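You operate a simulated robot arm through the tools that you are given. There is no shell and no other tool.

You run a simulated robot arm. Do the job below in one go: nothing can be reset, and whatever is moved stays where it is left.

JOB
Fit the orange divider in the towels drawer and lay the green towel on its wall side.
Fine: shut the drawer. Set down upright: green towel. Where these are worked on the way, their far stop is far enough and under half their travel is too little: towels drawer.

Only the result counts: the job must be done as asked and must still hold three seconds after the hand-in. Knocking over, shifting, dropping, spilling or breaking anything else fails it. Flat cloth is picked up by pressing the open fingertips on it (5 to 10 N) and closing them slowly along it; thin cloth reads only 2 to 8 mm in the jaws.

ROBOT AND FRAMES
A 7-joint arm with a two-finger parallel gripper, fixed in place. Base frame: the origin is on the floor under the middle of its stand, x ahead of it, y to its left, z up. Units: mm, degrees, N and s.
It reaches about 1479 mm from its shoulder. Its first joint turns from -166.0 to 166.0 degrees. Payload 4.4 kg.
Tool frame: the origin (TCP) lies between the finger pads and is the grasp point; the fingertips stand 23 mm ahead of it; z points along the fingers, y is the line along which they close. The gripper opens to 94 mm. The fingers are 38 mm wide and 10 mm thick; the gripper's body (54 by 96 mm) begins 39 mm behind the TCP.
Orientation is told as [roll, pitch, yaw] about the base's x, y, z axes, in that order, counted from this pose: with the fingers straight down and closing along the base's y, the tool's x points along the base's -x, its y along +y and its z along -z.

CONTROLS
- The arm moves only by the tool servo_tool. Its argument "commands" is a list of rows, each an object (a shift or turn left out is 0, a gripper value left out holds the last) with "travel": the shift along the tool's x, y, z in mm, a list of three; "dr": the turn, a rotation vector about the tool's x, y, z in degrees, a list of three. In form: [{"travel": [x, y, z], "dr": [rx, ry, rz]}, ...]. A call has 1 to 20 rows; each row shifts and turns the commanded pose from where the row before left it, along the tool's axes as they then stand. "jaw" is the finger opening in mm, from 0 to 94, set as the call begins (left out, the last holds). Each row takes 0.2 s and may step no farther than 50 mm and 8.6 degrees from the row before; otherwise, or with a gripper value out of range, the whole call is refused. A pose out of reach is approached as far as the arm can. The call stops where the force on the tool passes 40 N (or 10 N more than at its start, if that is more) or the arm is blocked; 0.2 s more then pass. Each finger travels about 72 mm/s and halts on what it meets, pressing with about 41 N; the grip force reading is that of the motor and also rises with nothing between the fingers. The clock runs only during rows and for 0.2 s after the last one: add rows that do not move to give the fingers time. It gives the time, the measured TCP pose, the force on the tool (base axes), the opening and the grip force at its end, in the units of the frame above (readings bear some noise), with the torque about the TCP (base axes, N m) and any sound that the robot's microphone picked up.
- Cameras (640 x 400 px; columns grow to the right, rows downward): "scene" is fixed at [50.2, 500.4, 1375.5]; the picture's right is [-0.06, -1.00, 0.00], its down [-0.55, 0.03, -0.83] and it looks along [0.83, -0.05, -0.56] (base axes); focal length 280 px, centre (320, 200). "wrist" rides on the gripper at [86, 16, -74] in the tool frame; the picture's right is [-0.18, 0.98, 0.00], its down [-0.58, -0.11, -0.81] and it looks along [-0.79, -0.15, 0.59] (tool axes); focal length 243 px, centre (320, 200). There is no depth. A picture from a camera that has moved, and an enlarged one, comes with that camera's place and axes in the base frame and with its lens.
- grab_frame(camera): a new picture of that camera. No time passes.
- zoom(camera, box): a new picture of the part [left, top, right, bottom] of that camera's present view, enlarged. No time passes.
- job_done(): hands the job in; it is judged then, once.

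Nothing tells you positions but the pictures and the camera data. Unless the task says otherwise, let go and move clear before handing in.

The tools are called after "Emit:" as name(argument=value, ...) on one line, values as JSON. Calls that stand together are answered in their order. servo_tool: Moves the arm, as the interface text tells. Its arguments: {"type":"object","properties":{"commands":{"type":"array"},"jaw":{"type":"number"}},"required":["commands"]} The other tools are called the same way: grab_frame (camera) takes a picture; zoom (camera, box) takes an enlarged picture of a part of a camera's view; job_done () hands the job in.

At the start:

```text
clock: 0.0
eef_pos: [566.6, 614.6, 1196.9]
tool_rot: [0.0, 0.0, 0.1]
force: [0.9, -0.8, 0.4]
wrist_torque: [-0.02, -0.01, 0.01]
width: 93.7
finger_force: 0.1
```

scene: 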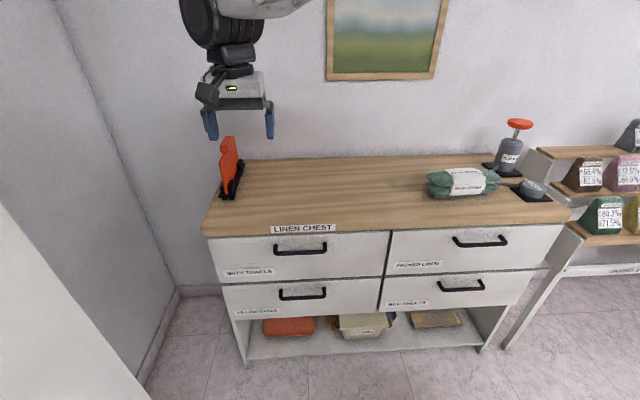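
wrist: 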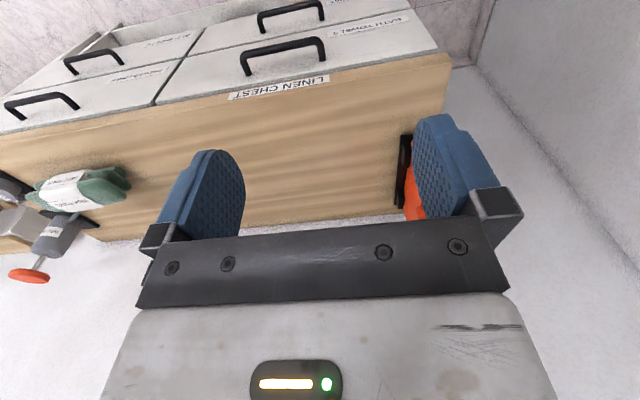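

I see a linen chest with four drawers, an orange divider in a stand at the left of the top, and a green bundled towel on the right. I'll zoom in for details before moving.

Emit:
zoom(camera="scene", box=[190, 210, 390, 335])

Emit:
zoom(camera="scene", box=[190, 120, 290, 220])

Emit:
zoom(camera="scene", box=[370, 110, 570, 235])

Emit:
zoom(camera="scene", box=[370, 210, 570, 335])

Emit:
zoom(camera="wrist", box=[0, 0, 450, 240])

```text
3.20 times, centred on (290, 272) of scene
camera zoom: at [50.2, 500.4, 1375.5], right [-0.06, -1.0, 0.0], down [-0.55, 0.03, -0.83], along [0.83, -0.05, -0.56], focal length 896 px, centre (416, -32)
```

zoom: 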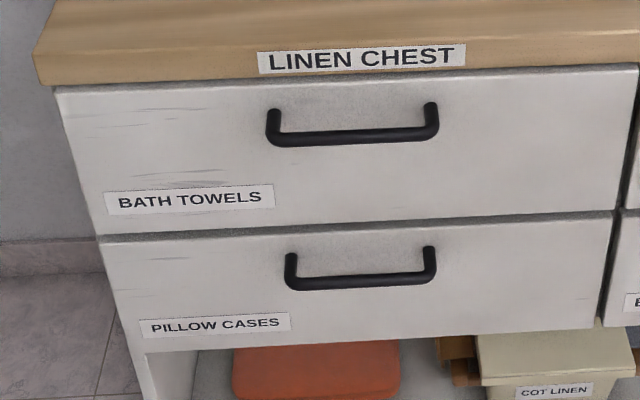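

```text
4.00 times, centred on (240, 170) of scene
camera zoom: at [50.2, 500.4, 1375.5], right [-0.06, -1.0, 0.0], down [-0.55, 0.03, -0.83], along [0.83, -0.05, -0.56], focal length 1120 px, centre (640, 320)
```

zoom: 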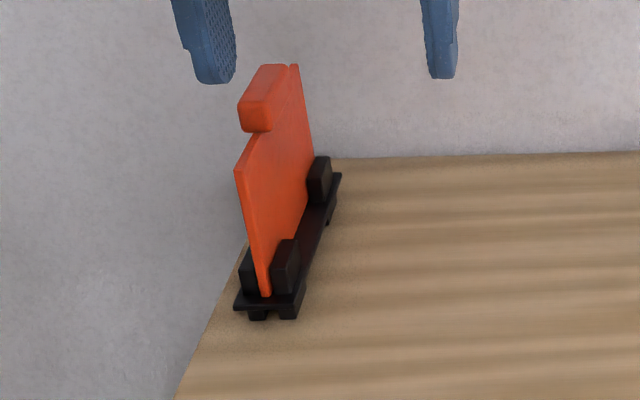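

```text
3.20 times, centred on (470, 172) of scene
camera zoom: at [50.2, 500.4, 1375.5], right [-0.06, -1.0, 0.0], down [-0.55, 0.03, -0.83], along [0.83, -0.05, -0.56], focal length 896 px, centre (-160, 288)
```

zoom: 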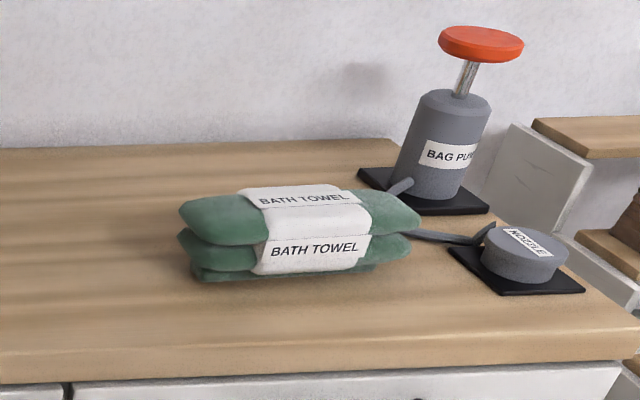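

```text
3.20 times, centred on (470, 272) of scene
camera zoom: at [50.2, 500.4, 1375.5], right [-0.06, -1.0, 0.0], down [-0.55, 0.03, -0.83], along [0.83, -0.05, -0.56], focal length 896 px, centre (-160, -32)
```

zoom: 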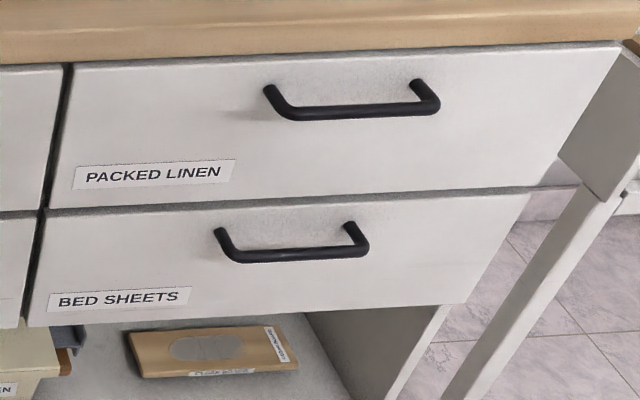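

```text
1.42 times, centred on (225, 120) of wrist
camera zoom: at [480.1, 629.7, 1270.6], right [0.18, 0.98, 0.0], down [0.58, -0.11, 0.81], along [0.79, -0.15, -0.59], focal length 345 px, centre (455, 314)
```

zoom: 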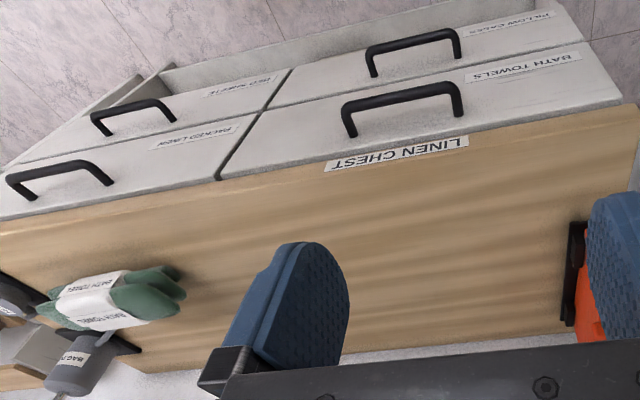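

The chest top looks to be at z≈880 with its front edge at x≈670. The bath-towels handle bar is centred near (658, 522, 778). I'll turn the wrist so the jaws can close vertically on the bar, and check the view on the way.

Emit:
servo_tool(commands=[{"dr": [0, 0, -8.2]}, {"dr": [0, 0, -8.2]}, {"dr": [0, 0, -8.2]}, {"dr": [0, 0, -8.2]}, {"dr": [0, 0, -8.2]}, {"dr": [0, 0, -8.2]}, {"dr": [0, 0, -8.2]}, {"dr": [0, 0, -8.2]}, {"dr": [0, 0, -8.2]}, {"dr": [0, 0, -8.2]}, {"dr": [0, 0, -8.0]}])

Emit:
grab_frame(camera="wrist")

Emit:
grab_frame(camera="scene")

```text
clock: 2.4
eef_pos: [566.7, 613.2, 1197.3]
tool_rot: [0.0, -0.1, 90.1]
force: [-0.1, 0.3, 0.9]
wrist_torque: [0.0, 0.0, -0.02]
width: 93.9
finger_force: 0.1
```

```text
taken
camera wrist: at [550.4, 526.5, 1270.4], right [-0.98, 0.18, 0.0], down [0.11, 0.58, 0.81], along [0.15, 0.79, -0.59], focal length 243 px, centre (320, 200)
```

wrist: 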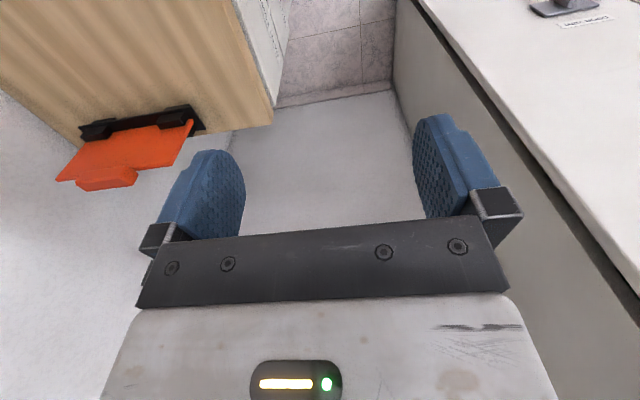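

```text
taken
```

scene: 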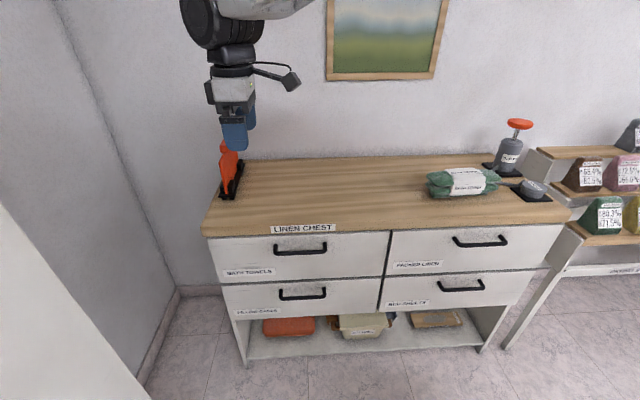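

A white counter with something on it also stands at the left, near the robot. I'll zoom in on the divider and on that counter.

Emit:
zoom(camera="wrist", box=[40, 80, 240, 205])

Emit:
zoom(camera="wrist", box=[400, 0, 640, 150])

```text
3.20 times, centred on (140, 142) of wrist
camera zoom: at [550.4, 526.5, 1270.4], right [-0.98, 0.18, 0.0], down [0.11, 0.58, 0.81], along [0.15, 0.79, -0.59], focal length 776 px, centre (896, 384)
```

zoom: 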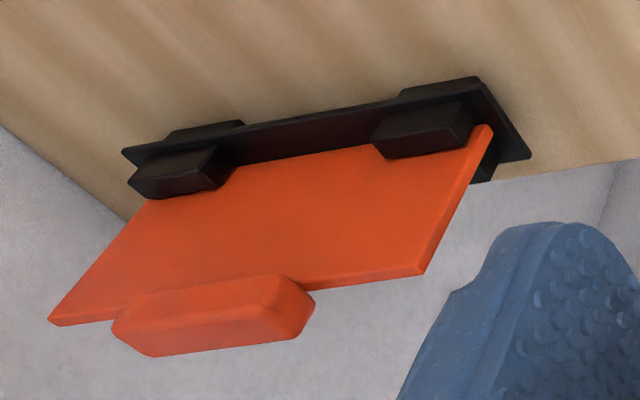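

```text
2.67 times, centred on (520, 75) of wrist
camera zoom: at [550.4, 526.5, 1270.4], right [-0.98, 0.18, 0.0], down [0.11, 0.58, 0.81], along [0.15, 0.79, -0.59], focal length 647 px, centre (-213, 533)
```

zoom: 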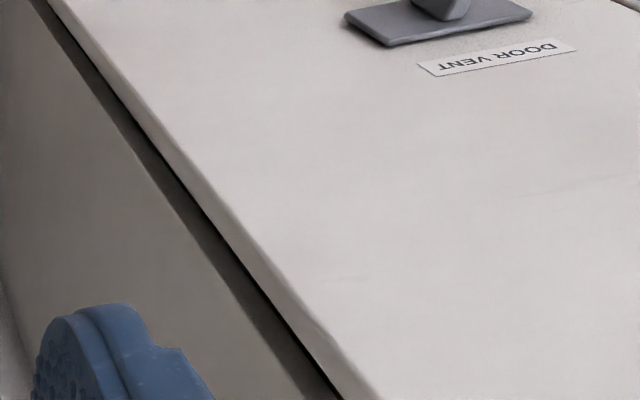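

The drawer handle needs a forward-facing grasp. I'll come down in front of the chest and tilt the fingers forward.

Emit:
servo_tool(commands=[{"travel": [13, 7, 40]}, {"travel": [13, 7, 40]}, {"travel": [13, 7, 40]}, {"travel": [13, 7, 40]}, {"travel": [13, 7, 40]}, {"travel": [13, 7, 40]}, {"travel": [13, 7, 40]}, {"dr": [8.2, 0, 0]}, {"dr": [8.2, 0, 0]}, {"dr": [8.2, 0, 0]}, {"dr": [8.2, 0, 0]}, {"dr": [8.2, 0, 0]}, {"dr": [8.2, 0, 0]}, {"dr": [8.2, 0, 0]}, {"dr": [8.2, 0, 0]}, {"dr": [8.2, 0, 0]}], jaw=60)

Emit:
grab_frame(camera="wrist")

Emit:
grab_frame(camera="scene")

```text
clock: 5.8
eef_pos: [516.4, 524.5, 917.7]
tool_rot: [-73.9, -0.1, 90.0]
force: [-0.3, 0.1, -1.0]
wrist_torque: [0.01, 0.01, -0.02]
width: 60.1
finger_force: 0.1
```

```text
taken
camera wrist: at [441.1, 436.3, 921.3], right [-0.27, 0.19, -0.94], down [-0.74, 0.58, 0.33], along [0.61, 0.79, -0.02], focal length 243 px, centre (320, 200)
```

wrist: 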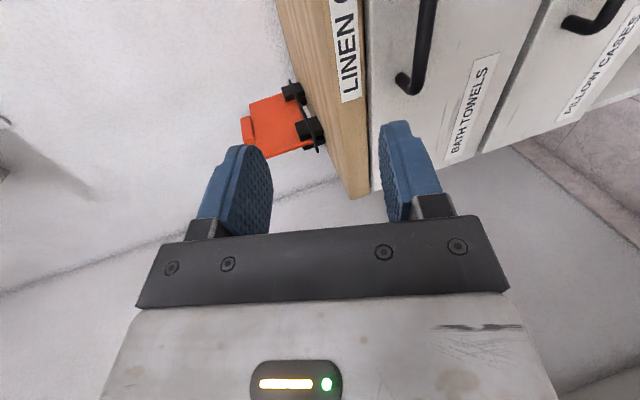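

```text
taken
```

scene: 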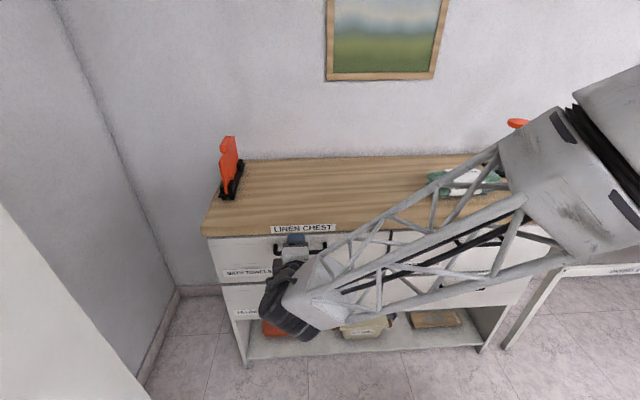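

The handle position agrees with the earlier estimate. I'll finish the tilt to horizontal and come level with the bar.

Emit:
servo_tool(commands=[{"dr": [8.05, 0, 0]}, {"dr": [8.05, 0, 0]}, {"travel": [0, -35, 0]}, {"travel": [0, -35, 0]}, {"travel": [0, -35, 0]}, {"travel": [0, -34, 0]}])

Emit:
grab_frame(camera="wrist")

Emit:
grab_frame(camera="scene")

```text
clock: 7.2
eef_pos: [518.7, 524.0, 1058.0]
tool_rot: [-89.9, 0.0, 90.0]
force: [0.5, 0.0, -0.6]
wrist_torque: [0.01, -0.01, 0.01]
width: 60.1
finger_force: 0.1
```

```text
taken
camera wrist: at [443.9, 436.3, 1040.3], right [0.0, 0.18, -0.98], down [-0.81, 0.58, 0.11], along [0.59, 0.79, 0.15], focal length 243 px, centre (320, 200)
```

wrist: 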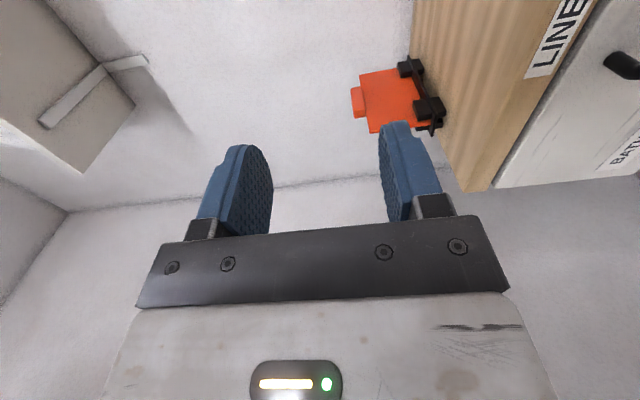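

```text
taken
```

scene: 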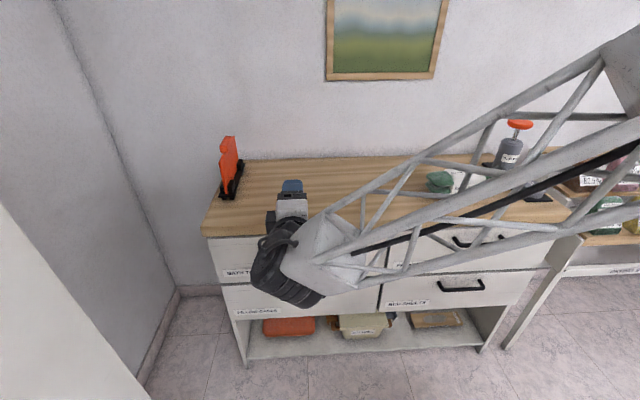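

Tool y points down here, so that move went up by mistake, harmlessly. I'll come down 280 mm to the level of the bar.

Emit:
servo_tool(commands=[{"travel": [0, 40, 0]}, {"travel": [0, 40, 0]}, {"travel": [0, 40, 0]}, {"travel": [0, 40, 0]}, {"travel": [0, 40, 0]}, {"travel": [0, 40, 0]}, {"travel": [0, 40, 0]}, {"travel": [0, 0, 0]}])

Emit:
grab_frame(camera="wrist")

Emit:
grab_frame(camera="scene")

```text
clock: 9.0
eef_pos: [517.6, 521.1, 776.2]
tool_rot: [-89.9, 0.0, 90.0]
force: [0.0, -0.9, -0.4]
wrist_torque: [-0.01, 0.02, 0.03]
width: 60.0
finger_force: 0.1
```

```text
taken
camera wrist: at [442.8, 434.5, 760.1], right [0.0, 0.18, -0.98], down [-0.81, 0.58, 0.11], along [0.59, 0.79, 0.15], focal length 243 px, centre (320, 200)
```

wrist: 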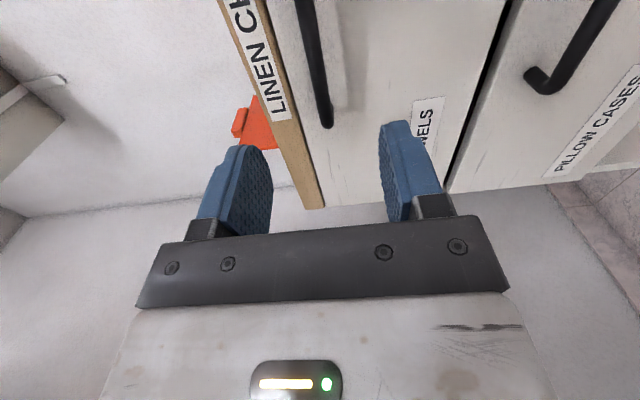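

```text
taken
```

scene: 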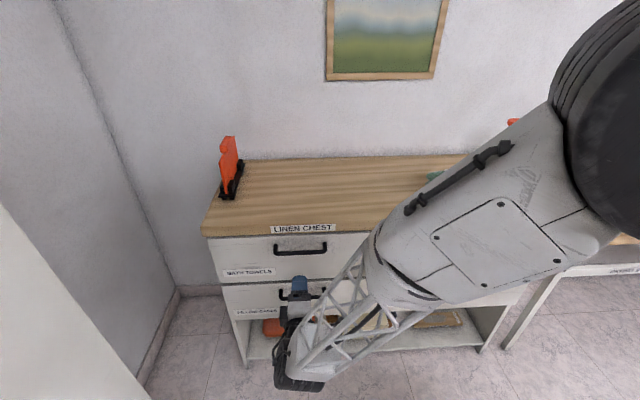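

The bar sits about 5 mm higher than the TCP. I'll adjust and move closer.

Emit:
servo_tool(commands=[{"travel": [0, -5, 30]}, {"travel": [0, 0, 35]}, {"travel": [0, 0, 30]}, {"travel": [0, 0, 0]}])

Emit:
grab_frame(camera="wrist")

Emit:
zoom(camera="scene", box=[230, 220, 370, 310])

```text
clock: 10.0
eef_pos: [613.9, 523.8, 778.5]
tool_rot: [-89.9, 0.0, 90.0]
force: [0.1, -0.2, 0.3]
wrist_torque: [-0.03, -0.02, 0.0]
width: 60.3
finger_force: 0.0
```

```text
taken
camera wrist: at [538.9, 436.4, 762.7], right [0.0, 0.18, -0.98], down [-0.81, 0.58, 0.11], along [0.59, 0.79, 0.15], focal length 243 px, centre (320, 200)
```

wrist: 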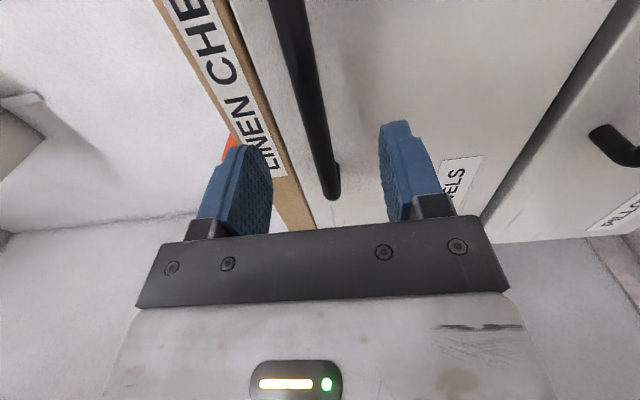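

```text
4.44 times, centred on (300, 265) of scene
camera zoom: at [50.2, 500.4, 1375.5], right [-0.06, -1.0, 0.0], down [-0.55, 0.03, -0.83], along [0.83, -0.05, -0.56], focal length 1244 px, centre (409, -89)
```

zoom: 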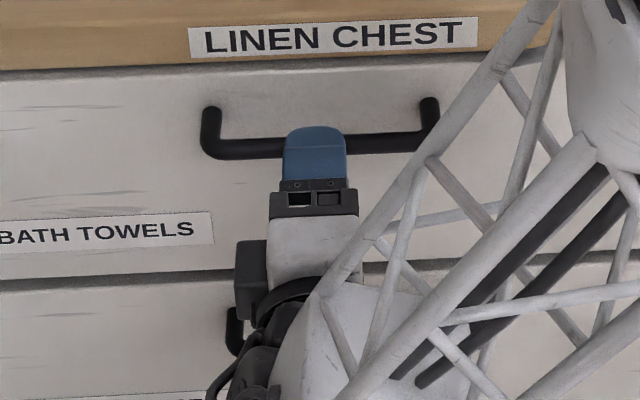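

The bar is at about x=655, z=783. I'll move onto it and close the jaws.

Emit:
servo_tool(commands=[{"travel": [0, -4, 20]}, {"travel": [0, 0, 20]}, {"travel": [0, 0, 0]}])

Emit:
servo_tool(commands=[{}, {}, {}, {}], jaw=5)

Emit:
grab_frame(camera="wrist")

```text
clock: 10.8
eef_pos: [652.9, 524.1, 784.6]
tool_rot: [-89.9, -0.1, 89.9]
force: [-0.3, 0.3, 0.1]
wrist_torque: [0.02, 0.05, -0.02]
width: 59.7
finger_force: 0.0
```

```text
clock: 11.8
eef_pos: [652.2, 524.4, 781.7]
tool_rot: [-89.9, 0.1, 90.0]
force: [-1.1, 8.1, -28.1]
wrist_torque: [0.85, 0.18, 0.69]
width: 13.9
finger_force: 44.8
```

```text
taken
camera wrist: at [577.4, 436.1, 765.3], right [0.0, 0.18, -0.98], down [-0.81, 0.58, 0.11], along [0.59, 0.79, 0.14], focal length 243 px, centre (320, 200)
```

wrist: 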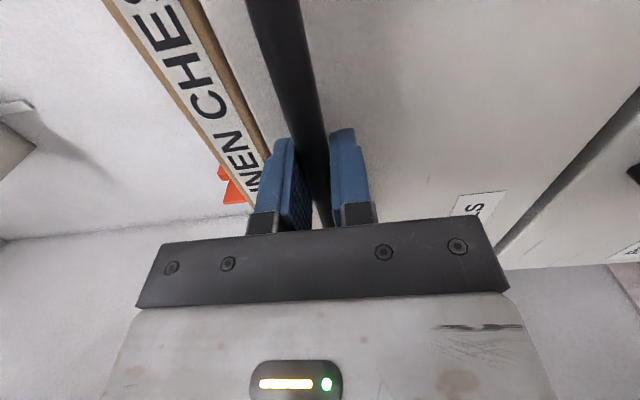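

The bar is gripped at about 14 mm. I'll relieve the vertical offset, then start pulling gently.

Emit:
servo_tool(commands=[{"travel": [0, 2.5, 0]}, {"travel": [0, 0, -5]}, {"travel": [0, 0, -10]}, {"travel": [0, 0, -15]}, {"travel": [0, 0, -15]}, {"travel": [0, 0, 0]}])

Emit:
grab_frame(camera="scene")

```text
clock: 13.2
eef_pos: [607.1, 525.1, 781.7]
tool_rot: [-89.7, 0.0, 90.0]
force: [1.7, 22.8, -29.1]
wrist_torque: [0.37, 0.19, 0.79]
width: 14.0
finger_force: 45.3
```

```text
taken
```

scene: 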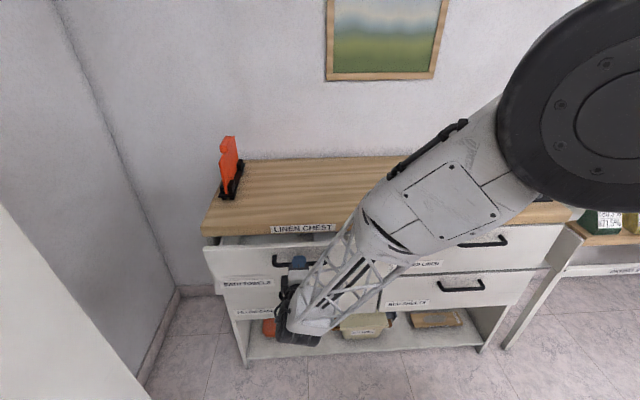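

The drawer is sliding. I'll keep pulling with a small side correction to ease the load.

Emit:
servo_tool(commands=[{"travel": [-2, 2, -10]}, {"travel": [0, 0, -15]}, {"travel": [0, 0, -15]}, {"travel": [0, 0, -15]}, {"travel": [0, 0, -15]}, {"travel": [0, 0, 0]}])

```text
clock: 14.7
eef_pos: [537.9, 526.0, 781.8]
tool_rot: [-90.0, -0.1, 89.9]
force: [-2.0, -9.4, 6.5]
wrist_torque: [-0.97, -0.09, 0.05]
width: 13.7
finger_force: 45.4
stopped in row 6: the force on the tool passed its limit at 49 N (the readings are from after the stop); the commanded pose is now the measured one
```

The call stopped on force after about 115 mm of pull. The command is now re-zeroed, so I'll keep pulling gently and watch the forces.

Emit:
servo_tool(commands=[{"travel": [0, 0, -8]}, {"travel": [0, 0, -10]}, {"travel": [0, 0, -10]}, {"travel": [0, 0, -10]}, {"travel": [0, 0, 0]}])

Emit:
grab_frame(camera="scene")

```text
clock: 15.9
eef_pos: [498.8, 526.6, 780.8]
tool_rot: [-90.0, -0.1, 90.1]
force: [-0.1, -8.1, 1.7]
wrist_torque: [-0.44, -0.03, -1.3]
width: 14.0
finger_force: 45.1
```

```text
taken
```

scene: 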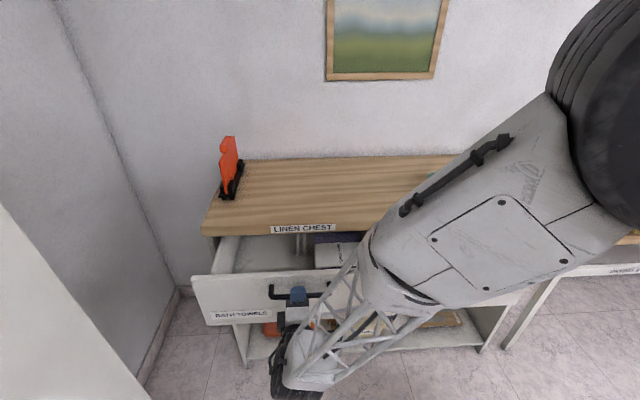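

The drawer is open about 155 mm and its contents are coming into view. I'll keep pulling.

Emit:
servo_tool(commands=[{"travel": [0, 0, -10]}, {"travel": [0, 0, -12]}, {"travel": [0, 0, -12]}, {"travel": [0, 0, -12]}, {"travel": [0, 0, -12]}, {"travel": [0, 0, -12]}, {"travel": [0, 0, 0]}])

Emit:
grab_frame(camera="scene")

```text
clock: 17.5
eef_pos: [430.4, 526.7, 782.1]
tool_rot: [-90.0, -0.1, 89.9]
force: [1.6, 10.4, 6.2]
wrist_torque: [-1.28, -0.02, 0.37]
width: 14.0
finger_force: 44.4
```

```text
taken
```

scene: 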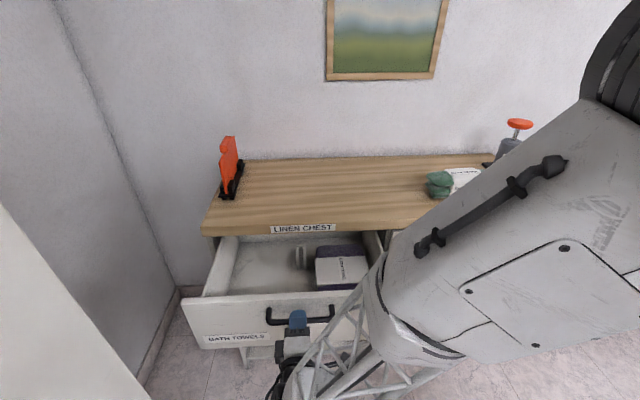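

Emit:
zoom(camera="scene", box=[180, 220, 400, 357])

Emit:
servo_tool(commands=[{"travel": [0, 0, -10]}, {"travel": [0, 0, -12]}, {"travel": [0, 0, -12]}, {"travel": [0, 0, -12]}, {"travel": [0, 0, 0]}])

Emit:
grab_frame(camera="scene")

```text
2.91 times, centred on (290, 288) of scene
camera zoom: at [50.2, 500.4, 1375.5], right [-0.06, -1.0, 0.0], down [-0.55, 0.03, -0.83], along [0.83, -0.05, -0.56], focal length 814 px, centre (407, -58)
```

zoom: 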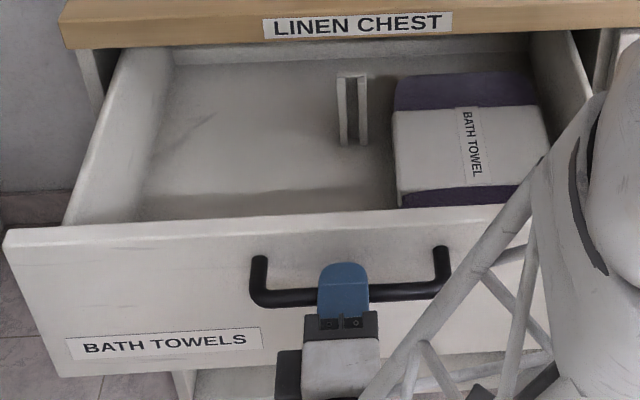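

```text
clock: 18.7
eef_pos: [385.1, 526.4, 781.3]
tool_rot: [-89.9, 0.0, 89.9]
force: [-0.3, 9.7, 14.0]
wrist_torque: [-0.99, -0.12, -1.39]
width: 13.9
finger_force: 45.2
```

```text
taken
```

scene: 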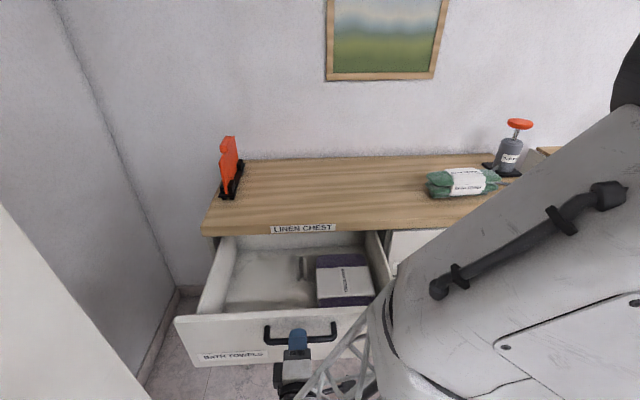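

Inside there's a pair of white guide posts (the divider slot, running front to back) and a purple towel bundle on the right. The wall side is therefore the empty left half. I'll pull on to the end stop.

Emit:
servo_tool(commands=[{"travel": [0, 0, -8]}, {"travel": [0, 0, -8]}, {"travel": [0, 0, -8]}, {"travel": [0, 0, -8]}, {"travel": [0, 0, -8]}, {"travel": [0, 0, 0]}])

Emit:
grab_frame(camera="scene")

```text
clock: 19.5
eef_pos: [365.0, 525.7, 783.6]
tool_rot: [-90.1, -0.1, 89.9]
force: [-1.8, -2.7, 6.2]
wrist_torque: [-1.33, 0.0, 0.34]
width: 13.8
finger_force: 45.0
stopped in row 3: the force on the tool passed its limit at 42 N (the readings are from after the stop); the commanded pose is now the measured one
```

```text
taken
```

scene: 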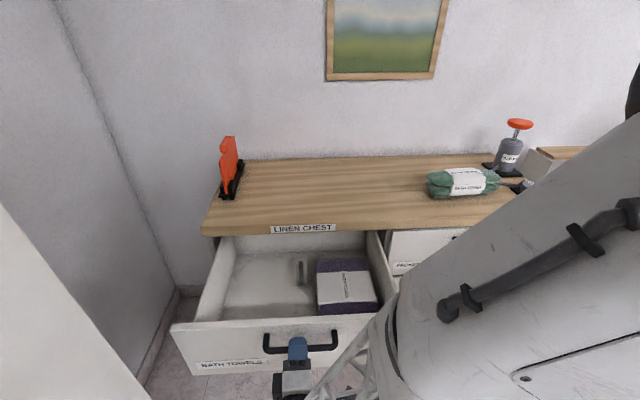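

The force limit tripped at about 288 mm of pull. I'll try a bit more to tell whether this is the end stop.

Emit:
servo_tool(commands=[{"travel": [0, 0, -4]}, {"travel": [0, 0, -4]}, {"travel": [0, 0, -4]}, {"travel": [0, 0, -4]}, {"travel": [0, 0, 0]}])

Emit:
zoom(camera="scene", box=[170, 220, 400, 364])

```text
clock: 20.7
eef_pos: [349.5, 527.3, 781.6]
tool_rot: [-90.0, -0.1, 90.0]
force: [3.0, 6.5, -8.6]
wrist_torque: [-1.08, -0.06, -1.46]
width: 13.7
finger_force: 45.1
```

```text
2.78 times, centred on (285, 292) of scene
camera zoom: at [50.2, 500.4, 1375.5], right [-0.06, -1.0, 0.0], down [-0.55, 0.03, -0.83], along [0.83, -0.05, -0.56], focal length 778 px, centre (417, -56)
```

zoom: 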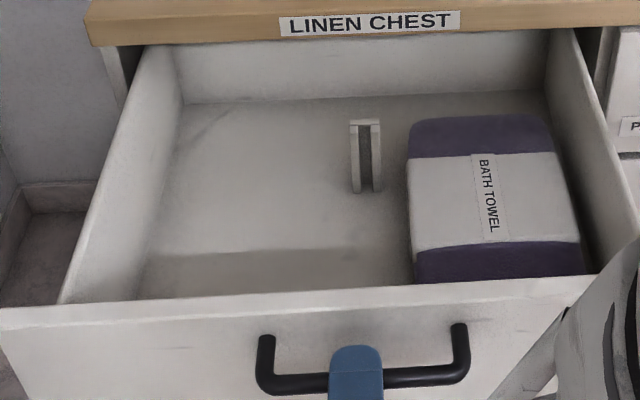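

It still slides, so that wasn't the stop. I'll continue in small steps.

Emit:
servo_tool(commands=[{"travel": [0, 0, -5]}, {"travel": [0, 0, -5]}, {"travel": [0, 0, -5]}, {"travel": [0, 0, -5]}, {"travel": [0, 0, -5]}, {"travel": [0, 0, 0]}])

Emit:
grab_frame(camera="wrist")

```text
clock: 22.1
eef_pos: [323.6, 526.3, 782.0]
tool_rot: [-90.1, 0.0, 89.8]
force: [1.3, -18.9, 7.6]
wrist_torque: [-1.14, -0.06, -0.25]
width: 13.9
finger_force: 45.0
```

```text
taken
camera wrist: at [249.7, 439.2, 764.6], right [0.0, 0.19, -0.98], down [-0.81, 0.58, 0.11], along [0.59, 0.79, 0.15], focal length 243 px, centre (320, 200)
```

wrist: 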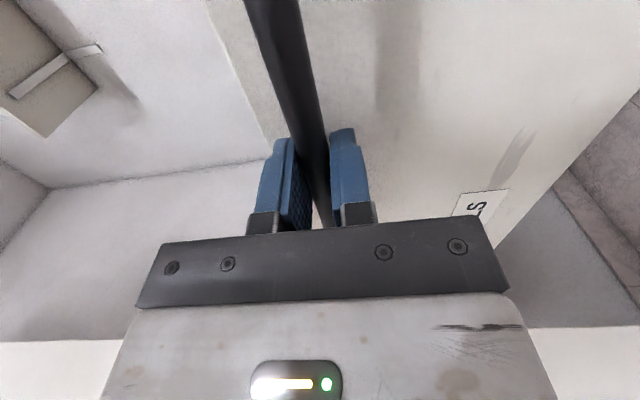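

Emit:
servo_tool(commands=[{"travel": [0, 0, -5]}, {"travel": [0, 0, -5]}, {"travel": [0, 0, -5]}, {"travel": [0, 0, -5]}, {"travel": [0, 0, 0]}])

Emit:
grab_frame(camera="scene")

```text
clock: 22.5
eef_pos: [319.5, 526.5, 782.2]
tool_rot: [-90.1, 0.0, 89.7]
force: [10.4, 2.1, -4.8]
wrist_torque: [-0.65, 0.07, -0.09]
width: 13.7
finger_force: 44.8
stopped in row 2: the force on the tool passed its limit at 68 N (the readings are from after the stop); the commanded pose is now the measured one
```

```text
taken
```

scene: 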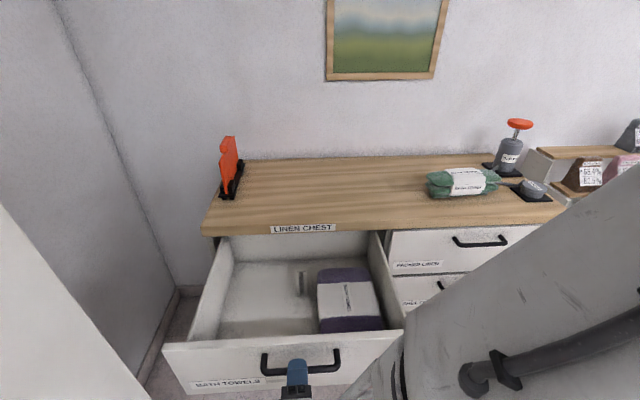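

That looks like the end stop, at 68 N and about 333 mm open. I'll confirm with one tiny pull.

Emit:
servo_tool(commands=[{"travel": [0, 0, -2]}, {"travel": [0, 0, -2]}, {"travel": [0, 0, 0]}])

Emit:
zoom(camera="scene", box=[150, 220, 410, 382])

```text
clock: 22.9
eef_pos: [319.7, 527.4, 782.2]
tool_rot: [-90.0, -0.1, 89.7]
force: [12.9, 4.9, -5.9]
wrist_torque: [-0.59, 0.1, 0.0]
width: 13.6
finger_force: 45.0
stopped in row 1: the force on the tool passed its limit at 40 N (the readings are from after the stop); the commanded pose is now the measured one
```

```text
2.46 times, centred on (280, 301) of scene
camera zoom: at [50.2, 500.4, 1375.5], right [-0.06, -1.0, 0.0], down [-0.55, 0.03, -0.83], along [0.83, -0.05, -0.56], focal length 689 px, centre (418, -49)
```

zoom: 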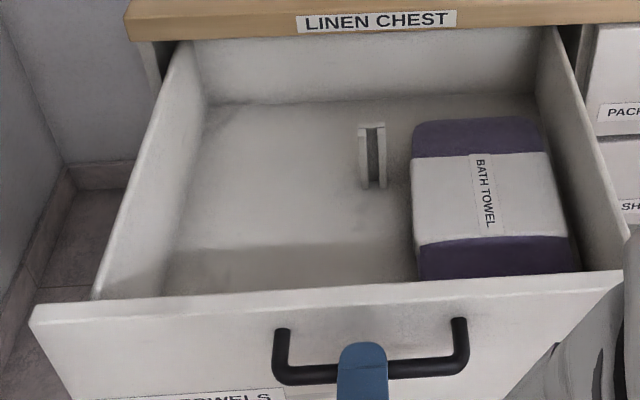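

The drawer is fully open. I'll release the handle and back straight off.

Emit:
servo_tool(commands=[{}, {}, {}], jaw=50)

Emit:
servo_tool(commands=[{"travel": [0, 0, -10]}, {"travel": [0, 0, -15]}, {"travel": [0, 0, -15]}, {"travel": [0, 0, -10]}, {}])

Emit:
grab_frame(camera="scene")

Emit:
grab_frame(camera="wrist")

```text
clock: 23.7
eef_pos: [318.9, 527.2, 782.0]
tool_rot: [-90.0, -0.1, 89.7]
force: [-0.3, -0.8, 0.3]
wrist_torque: [0.0, -0.04, -0.02]
width: 49.8
finger_force: 0.0
```

```text
clock: 24.9
eef_pos: [269.2, 527.5, 781.9]
tool_rot: [-90.0, -0.1, 89.8]
force: [0.6, 0.6, 0.3]
wrist_torque: [-0.02, -0.01, 0.01]
width: 50.0
finger_force: 0.1
```

```text
taken
```

scene: 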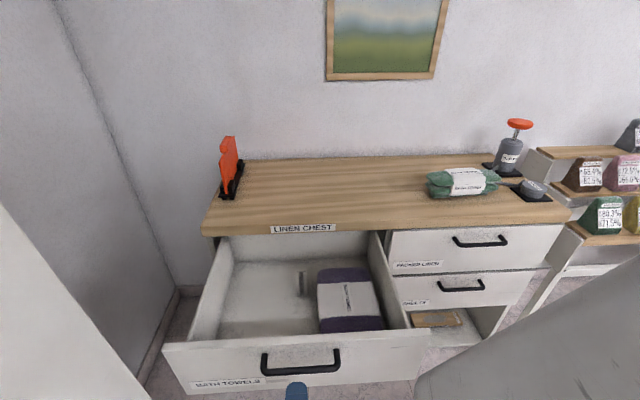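

```text
taken
camera wrist: at [194.6, 440.6, 764.5], right [0.0, 0.19, -0.98], down [-0.8, 0.58, 0.11], along [0.59, 0.79, 0.15], focal length 243 px, centre (320, 200)
```

wrist: 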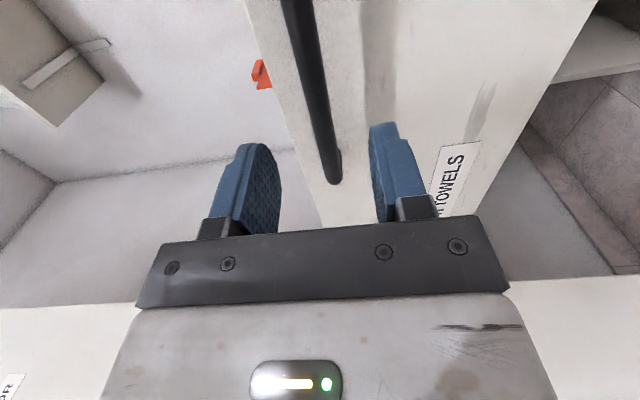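

The handle is released and the drawer stayed put. I'll rise and turn the gripper back to pointing down so the camera can look into the drawer.

Emit:
servo_tool(commands=[{"travel": [0, -45, 0]}, {"travel": [0, -45, 0]}, {"travel": [0, -45, 0]}, {"travel": [0, -45, 0]}, {"travel": [0, -45, 0]}, {"travel": [0, -45, 0]}, {"travel": [0, -45, 0]}, {"travel": [0, -45, 0]}, {"dr": [-8.2, 0, 0]}, {"dr": [-8.2, 0, 0]}, {"dr": [-8.2, 0, 0]}, {"dr": [-8.2, 0, 0]}, {"dr": [-8.2, 0, 0]}, {"dr": [-8.2, 0, 0]}, {"dr": [-8.2, 0, 0]}, {"dr": [-8.2, 0, 0]}, {"dr": [-8.2, 0, 0]}, {"dr": [-8.2, 0, 0]}])

Emit:
servo_tool(commands=[{"dr": [-8.0, 0, 0]}, {"dr": [0, 0, 8.2]}, {"dr": [0, 0, 8.2]}, {"dr": [0, 0, 8.2]}, {"dr": [0, 0, 8.2]}, {"dr": [0, 0, 8.2]}, {"dr": [0, 0, 8.2]}, {"dr": [0, 0, 8.2]}, {"dr": [0, 0, 8.2]}, {"dr": [0, 0, 8.2]}, {"dr": [0, 0, 8.2]}, {"dr": [0, 0, 8.0]}, {}])

Emit:
grab_frame(camera="wrist")

Emit:
grab_frame(camera="scene")

```text
clock: 26.1
eef_pos: [275.3, 510.6, 860.7]
tool_rot: [-88.3, 12.5, 89.2]
force: [-0.6, -0.5, -1.0]
wrist_torque: [0.01, 0.03, 0.0]
width: 50.1
finger_force: 0.0
stopped in row 5: the arm was blocked; the commanded pose is now the measured one
```

```text
clock: 28.9
eef_pos: [274.8, 515.5, 867.3]
tool_rot: [-51.3, -74.7, 49.5]
force: [1.1, 0.6, -0.3]
wrist_torque: [0.04, 0.02, -0.02]
width: 49.8
finger_force: 0.0
```

```text
taken
camera wrist: at [186.0, 516.1, 791.5], right [0.04, 1.0, -0.02], down [-0.7, 0.05, 0.72], along [0.72, -0.02, 0.7], focal length 243 px, centre (320, 200)
```

wrist: 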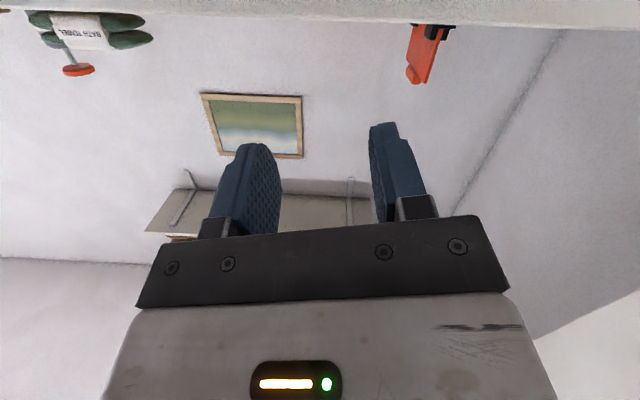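

```text
taken
```

scene: 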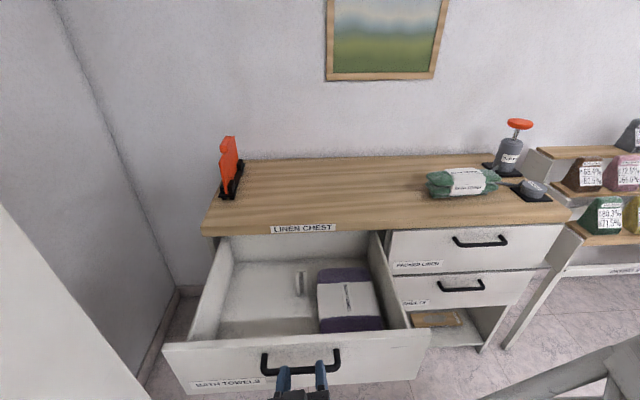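

The arm reached an awkward configuration on the way up; the fingers now point forward and nothing has been touched. I'll pitch back toward vertical while rising, in small steps.

Emit:
servo_tool(commands=[{"travel": [-20, 0, -4]}, {"travel": [-30, 0, -5]}, {"travel": [-30, 0, -5]}, {"travel": [-30, 0, -5]}])

Emit:
grab_frame(camera="scene")

```text
clock: 29.9
eef_pos: [275.7, 536.5, 972.7]
tool_rot: [-52.3, -74.5, 50.5]
force: [0.0, -0.6, 0.4]
wrist_torque: [-0.01, -0.02, -0.03]
width: 49.6
finger_force: 0.2
```

```text
taken
```

scene: 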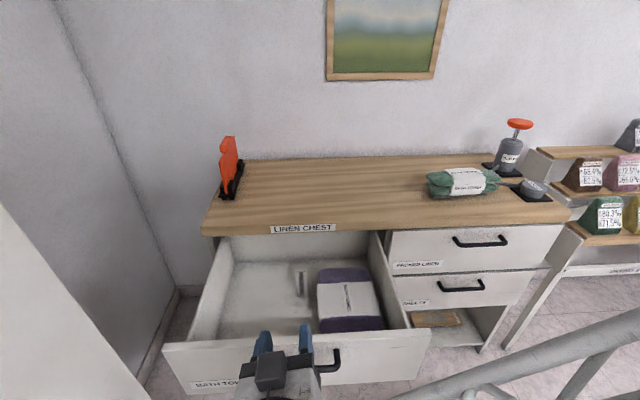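

That works. I'll keep rising and start pitching down.

Emit:
servo_tool(commands=[{"travel": [-40, 0, -7]}, {"travel": [-40, 0, -7]}, {"dr": [0, 8.0, 0]}, {"dr": [0, 8.0, 0]}, {"dr": [0, 8.0, 0]}, {"dr": [0, 8.0, 0]}, {"dr": [0, 8.0, 0]}])

Emit:
grab_frame(camera="wrist")

```text
clock: 31.5
eef_pos: [274.4, 553.9, 1055.2]
tool_rot: [-15.4, -39.2, 9.2]
force: [0.1, -0.5, 0.0]
wrist_torque: [0.01, 0.0, -0.02]
width: 50.1
finger_force: 0.0
```

```text
taken
camera wrist: at [160.1, 570.9, 1051.2], right [0.15, 0.98, -0.09], down [-0.08, 0.1, 0.99], along [0.99, -0.15, 0.09], focal length 243 px, centre (320, 200)
```

wrist: 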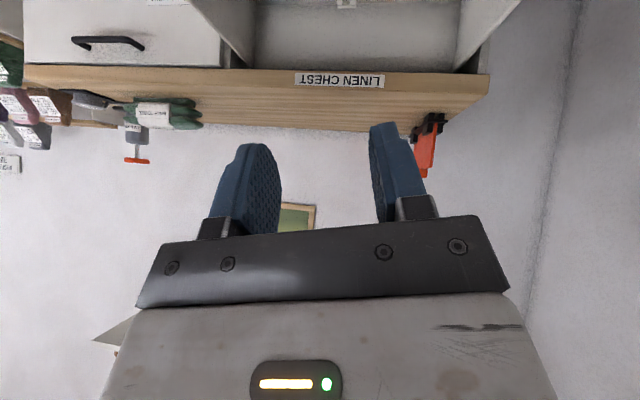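

Emit:
servo_tool(commands=[{"dr": [-7.7, 0, 0]}, {"dr": [-7.7, 0, 0]}, {"dr": [0, 7.84, 0]}, {"dr": [0, 7.84, 0]}, {"dr": [0, 7.84, 0]}, {"dr": [0, 7.84, 0]}, {"dr": [0, 7.84, 0]}, {"dr": [0, 0, 4.6]}, {"dr": [0, 0, 4.6]}, {"travel": [0, 0, -40]}, {"travel": [0, 0, -40]}, {}])

Emit:
grab_frame(camera="wrist")

Emit:
grab_frame(camera="scene")

```text
clock: 34.1
eef_pos: [274.0, 553.8, 1134.8]
tool_rot: [-0.1, -0.1, 0.0]
force: [-0.5, 0.2, 0.4]
wrist_torque: [0.0, 0.0, 0.02]
width: 50.0
finger_force: 0.0
```

```text
taken
camera wrist: at [186.7, 569.8, 1209.0], right [0.19, 0.98, 0.0], down [0.58, -0.11, 0.81], along [0.79, -0.15, -0.59], focal length 243 px, centre (320, 200)
```

wrist: 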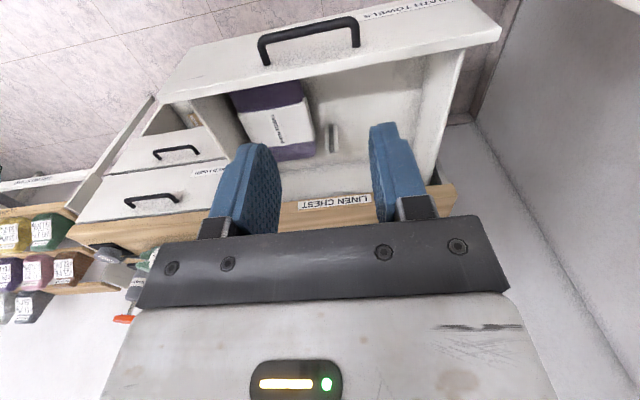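

```text
taken
```

scene: 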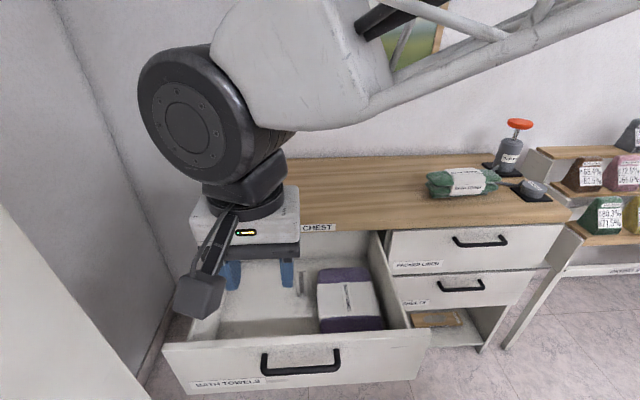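

The gripper is back in the downward pose. I'll move over the drawer front for a close look at the guide posts and the drawer layout.

Emit:
servo_tool(commands=[{"travel": [-30, -4, 27]}, {"travel": [-30, -4, 27]}, {"travel": [-30, -4, 27]}, {"travel": [-30, -4, 27]}, {"travel": [-30, -4, 27]}, {}])

Emit:
grab_frame(camera="wrist")

Emit:
zoom(camera="wrist", box=[200, 0, 440, 150])

```text
clock: 35.5
eef_pos: [424.5, 532.7, 999.2]
tool_rot: [-0.1, 0.0, -0.1]
force: [-0.5, -0.3, 0.0]
wrist_torque: [-0.03, -0.01, 0.0]
width: 50.0
finger_force: 0.0
```

```text
taken
camera wrist: at [337.4, 547.9, 1072.5], right [0.19, 0.98, 0.0], down [0.58, -0.11, 0.81], along [0.79, -0.15, -0.59], focal length 243 px, centre (320, 200)
```

wrist: 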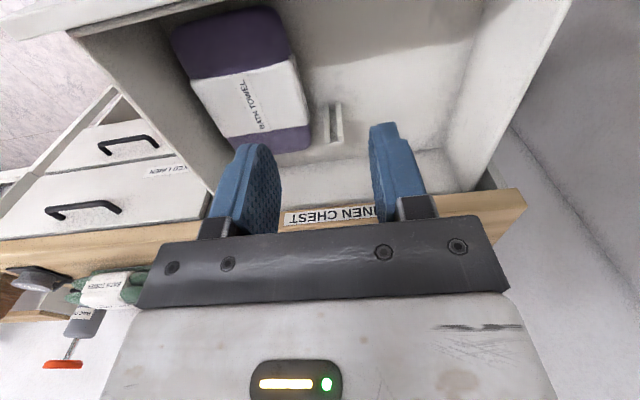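

```text
2.67 times, centred on (320, 75) of wrist
camera zoom: at [337.4, 547.9, 1072.5], right [0.19, 0.98, 0.0], down [0.58, -0.11, 0.81], along [0.79, -0.15, -0.59], focal length 647 px, centre (320, 533)
```

zoom: 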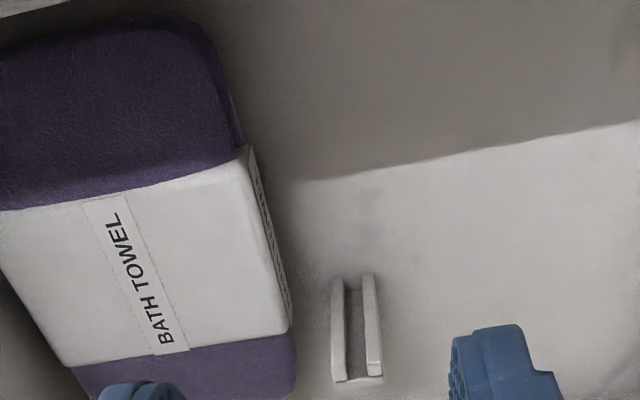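

The slot is a small U-channel on the drawer floor, running front to back. I'll move closer to measure it.

Emit:
servo_tool(commands=[{"travel": [-25, -2, 25]}, {"travel": [-25, -2, 25]}, {"travel": [-25, -2, 25]}, {}])

Emit:
zoom(camera="wrist", box=[200, 0, 440, 150])

Emit:
grab_frame(camera="wrist")

```text
clock: 36.5
eef_pos: [501.6, 526.1, 924.8]
tool_rot: [0.1, -0.1, -0.1]
force: [-0.3, 0.0, 0.1]
wrist_torque: [0.02, -0.02, 0.0]
width: 49.9
finger_force: 0.0
```

```text
2.67 times, centred on (320, 75) of wrist
camera zoom: at [413.4, 541.4, 998.3], right [0.19, 0.98, 0.0], down [0.58, -0.11, 0.81], along [0.79, -0.15, -0.59], focal length 647 px, centre (320, 533)
```

zoom: 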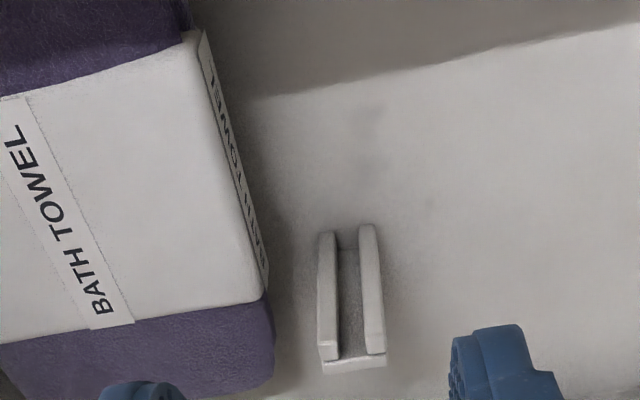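

```text
taken
camera wrist: at [413.4, 541.4, 998.3], right [0.19, 0.98, 0.0], down [0.58, -0.11, 0.81], along [0.79, -0.15, -0.59], focal length 243 px, centre (320, 200)
```

wrist: 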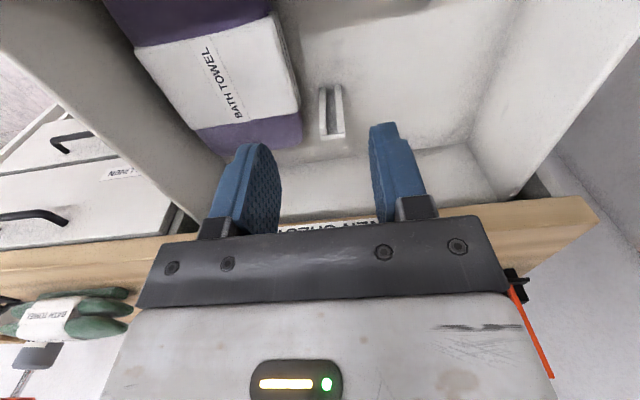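

The channel gets wider toward its upper end, so I think it's an upright U-guide and not a floor rail. I'll look sideways into the drawer to see its height and whether the front panel has a matching guide.

Emit:
servo_tool(commands=[{"travel": [10, -42, -12]}, {"travel": [10, -42, -12]}, {"travel": [10, -42, -12]}, {"dr": [0, 0, -8.2]}, {"dr": [0, 0, -8.2]}, {"dr": [0, 0, -8.2]}, {"dr": [0, 0, -8.2]}, {"dr": [0, 0, -8.2]}, {"dr": [0, 0, -8.2]}, {"dr": [0, 0, -8.2]}, {"dr": [0, 0, -8.2]}, {"dr": [0, 0, -8.2]}, {"dr": [0, 0, -8.2]}, {"dr": [0, 0, -8.0]}, {}])

Emit:
grab_frame(camera="wrist")

Emit:
zoom(camera="wrist", box=[160, 0, 480, 200])

```text
clock: 39.7
eef_pos: [468.9, 401.4, 961.4]
tool_rot: [-0.1, 0.1, 90.0]
force: [-0.2, -0.5, 0.3]
wrist_torque: [0.02, 0.03, -0.03]
width: 50.1
finger_force: 0.2
```

```text
taken
camera wrist: at [452.5, 314.3, 1034.8], right [-0.98, 0.18, 0.0], down [0.11, 0.58, 0.81], along [0.15, 0.79, -0.59], focal length 243 px, centre (320, 200)
```

wrist: 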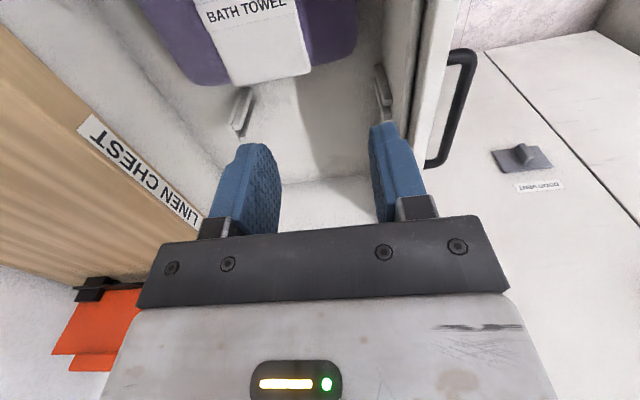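

```text
2.00 times, centred on (320, 100) of wrist
camera zoom: at [452.5, 314.3, 1034.8], right [-0.98, 0.18, 0.0], down [0.11, 0.58, 0.81], along [0.15, 0.79, -0.59], focal length 485 px, centre (320, 400)
```

zoom: 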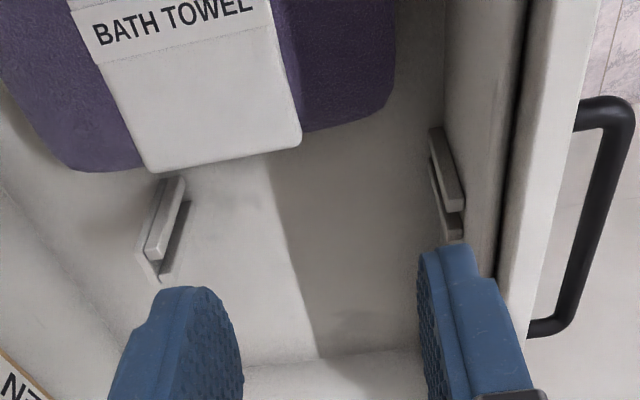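

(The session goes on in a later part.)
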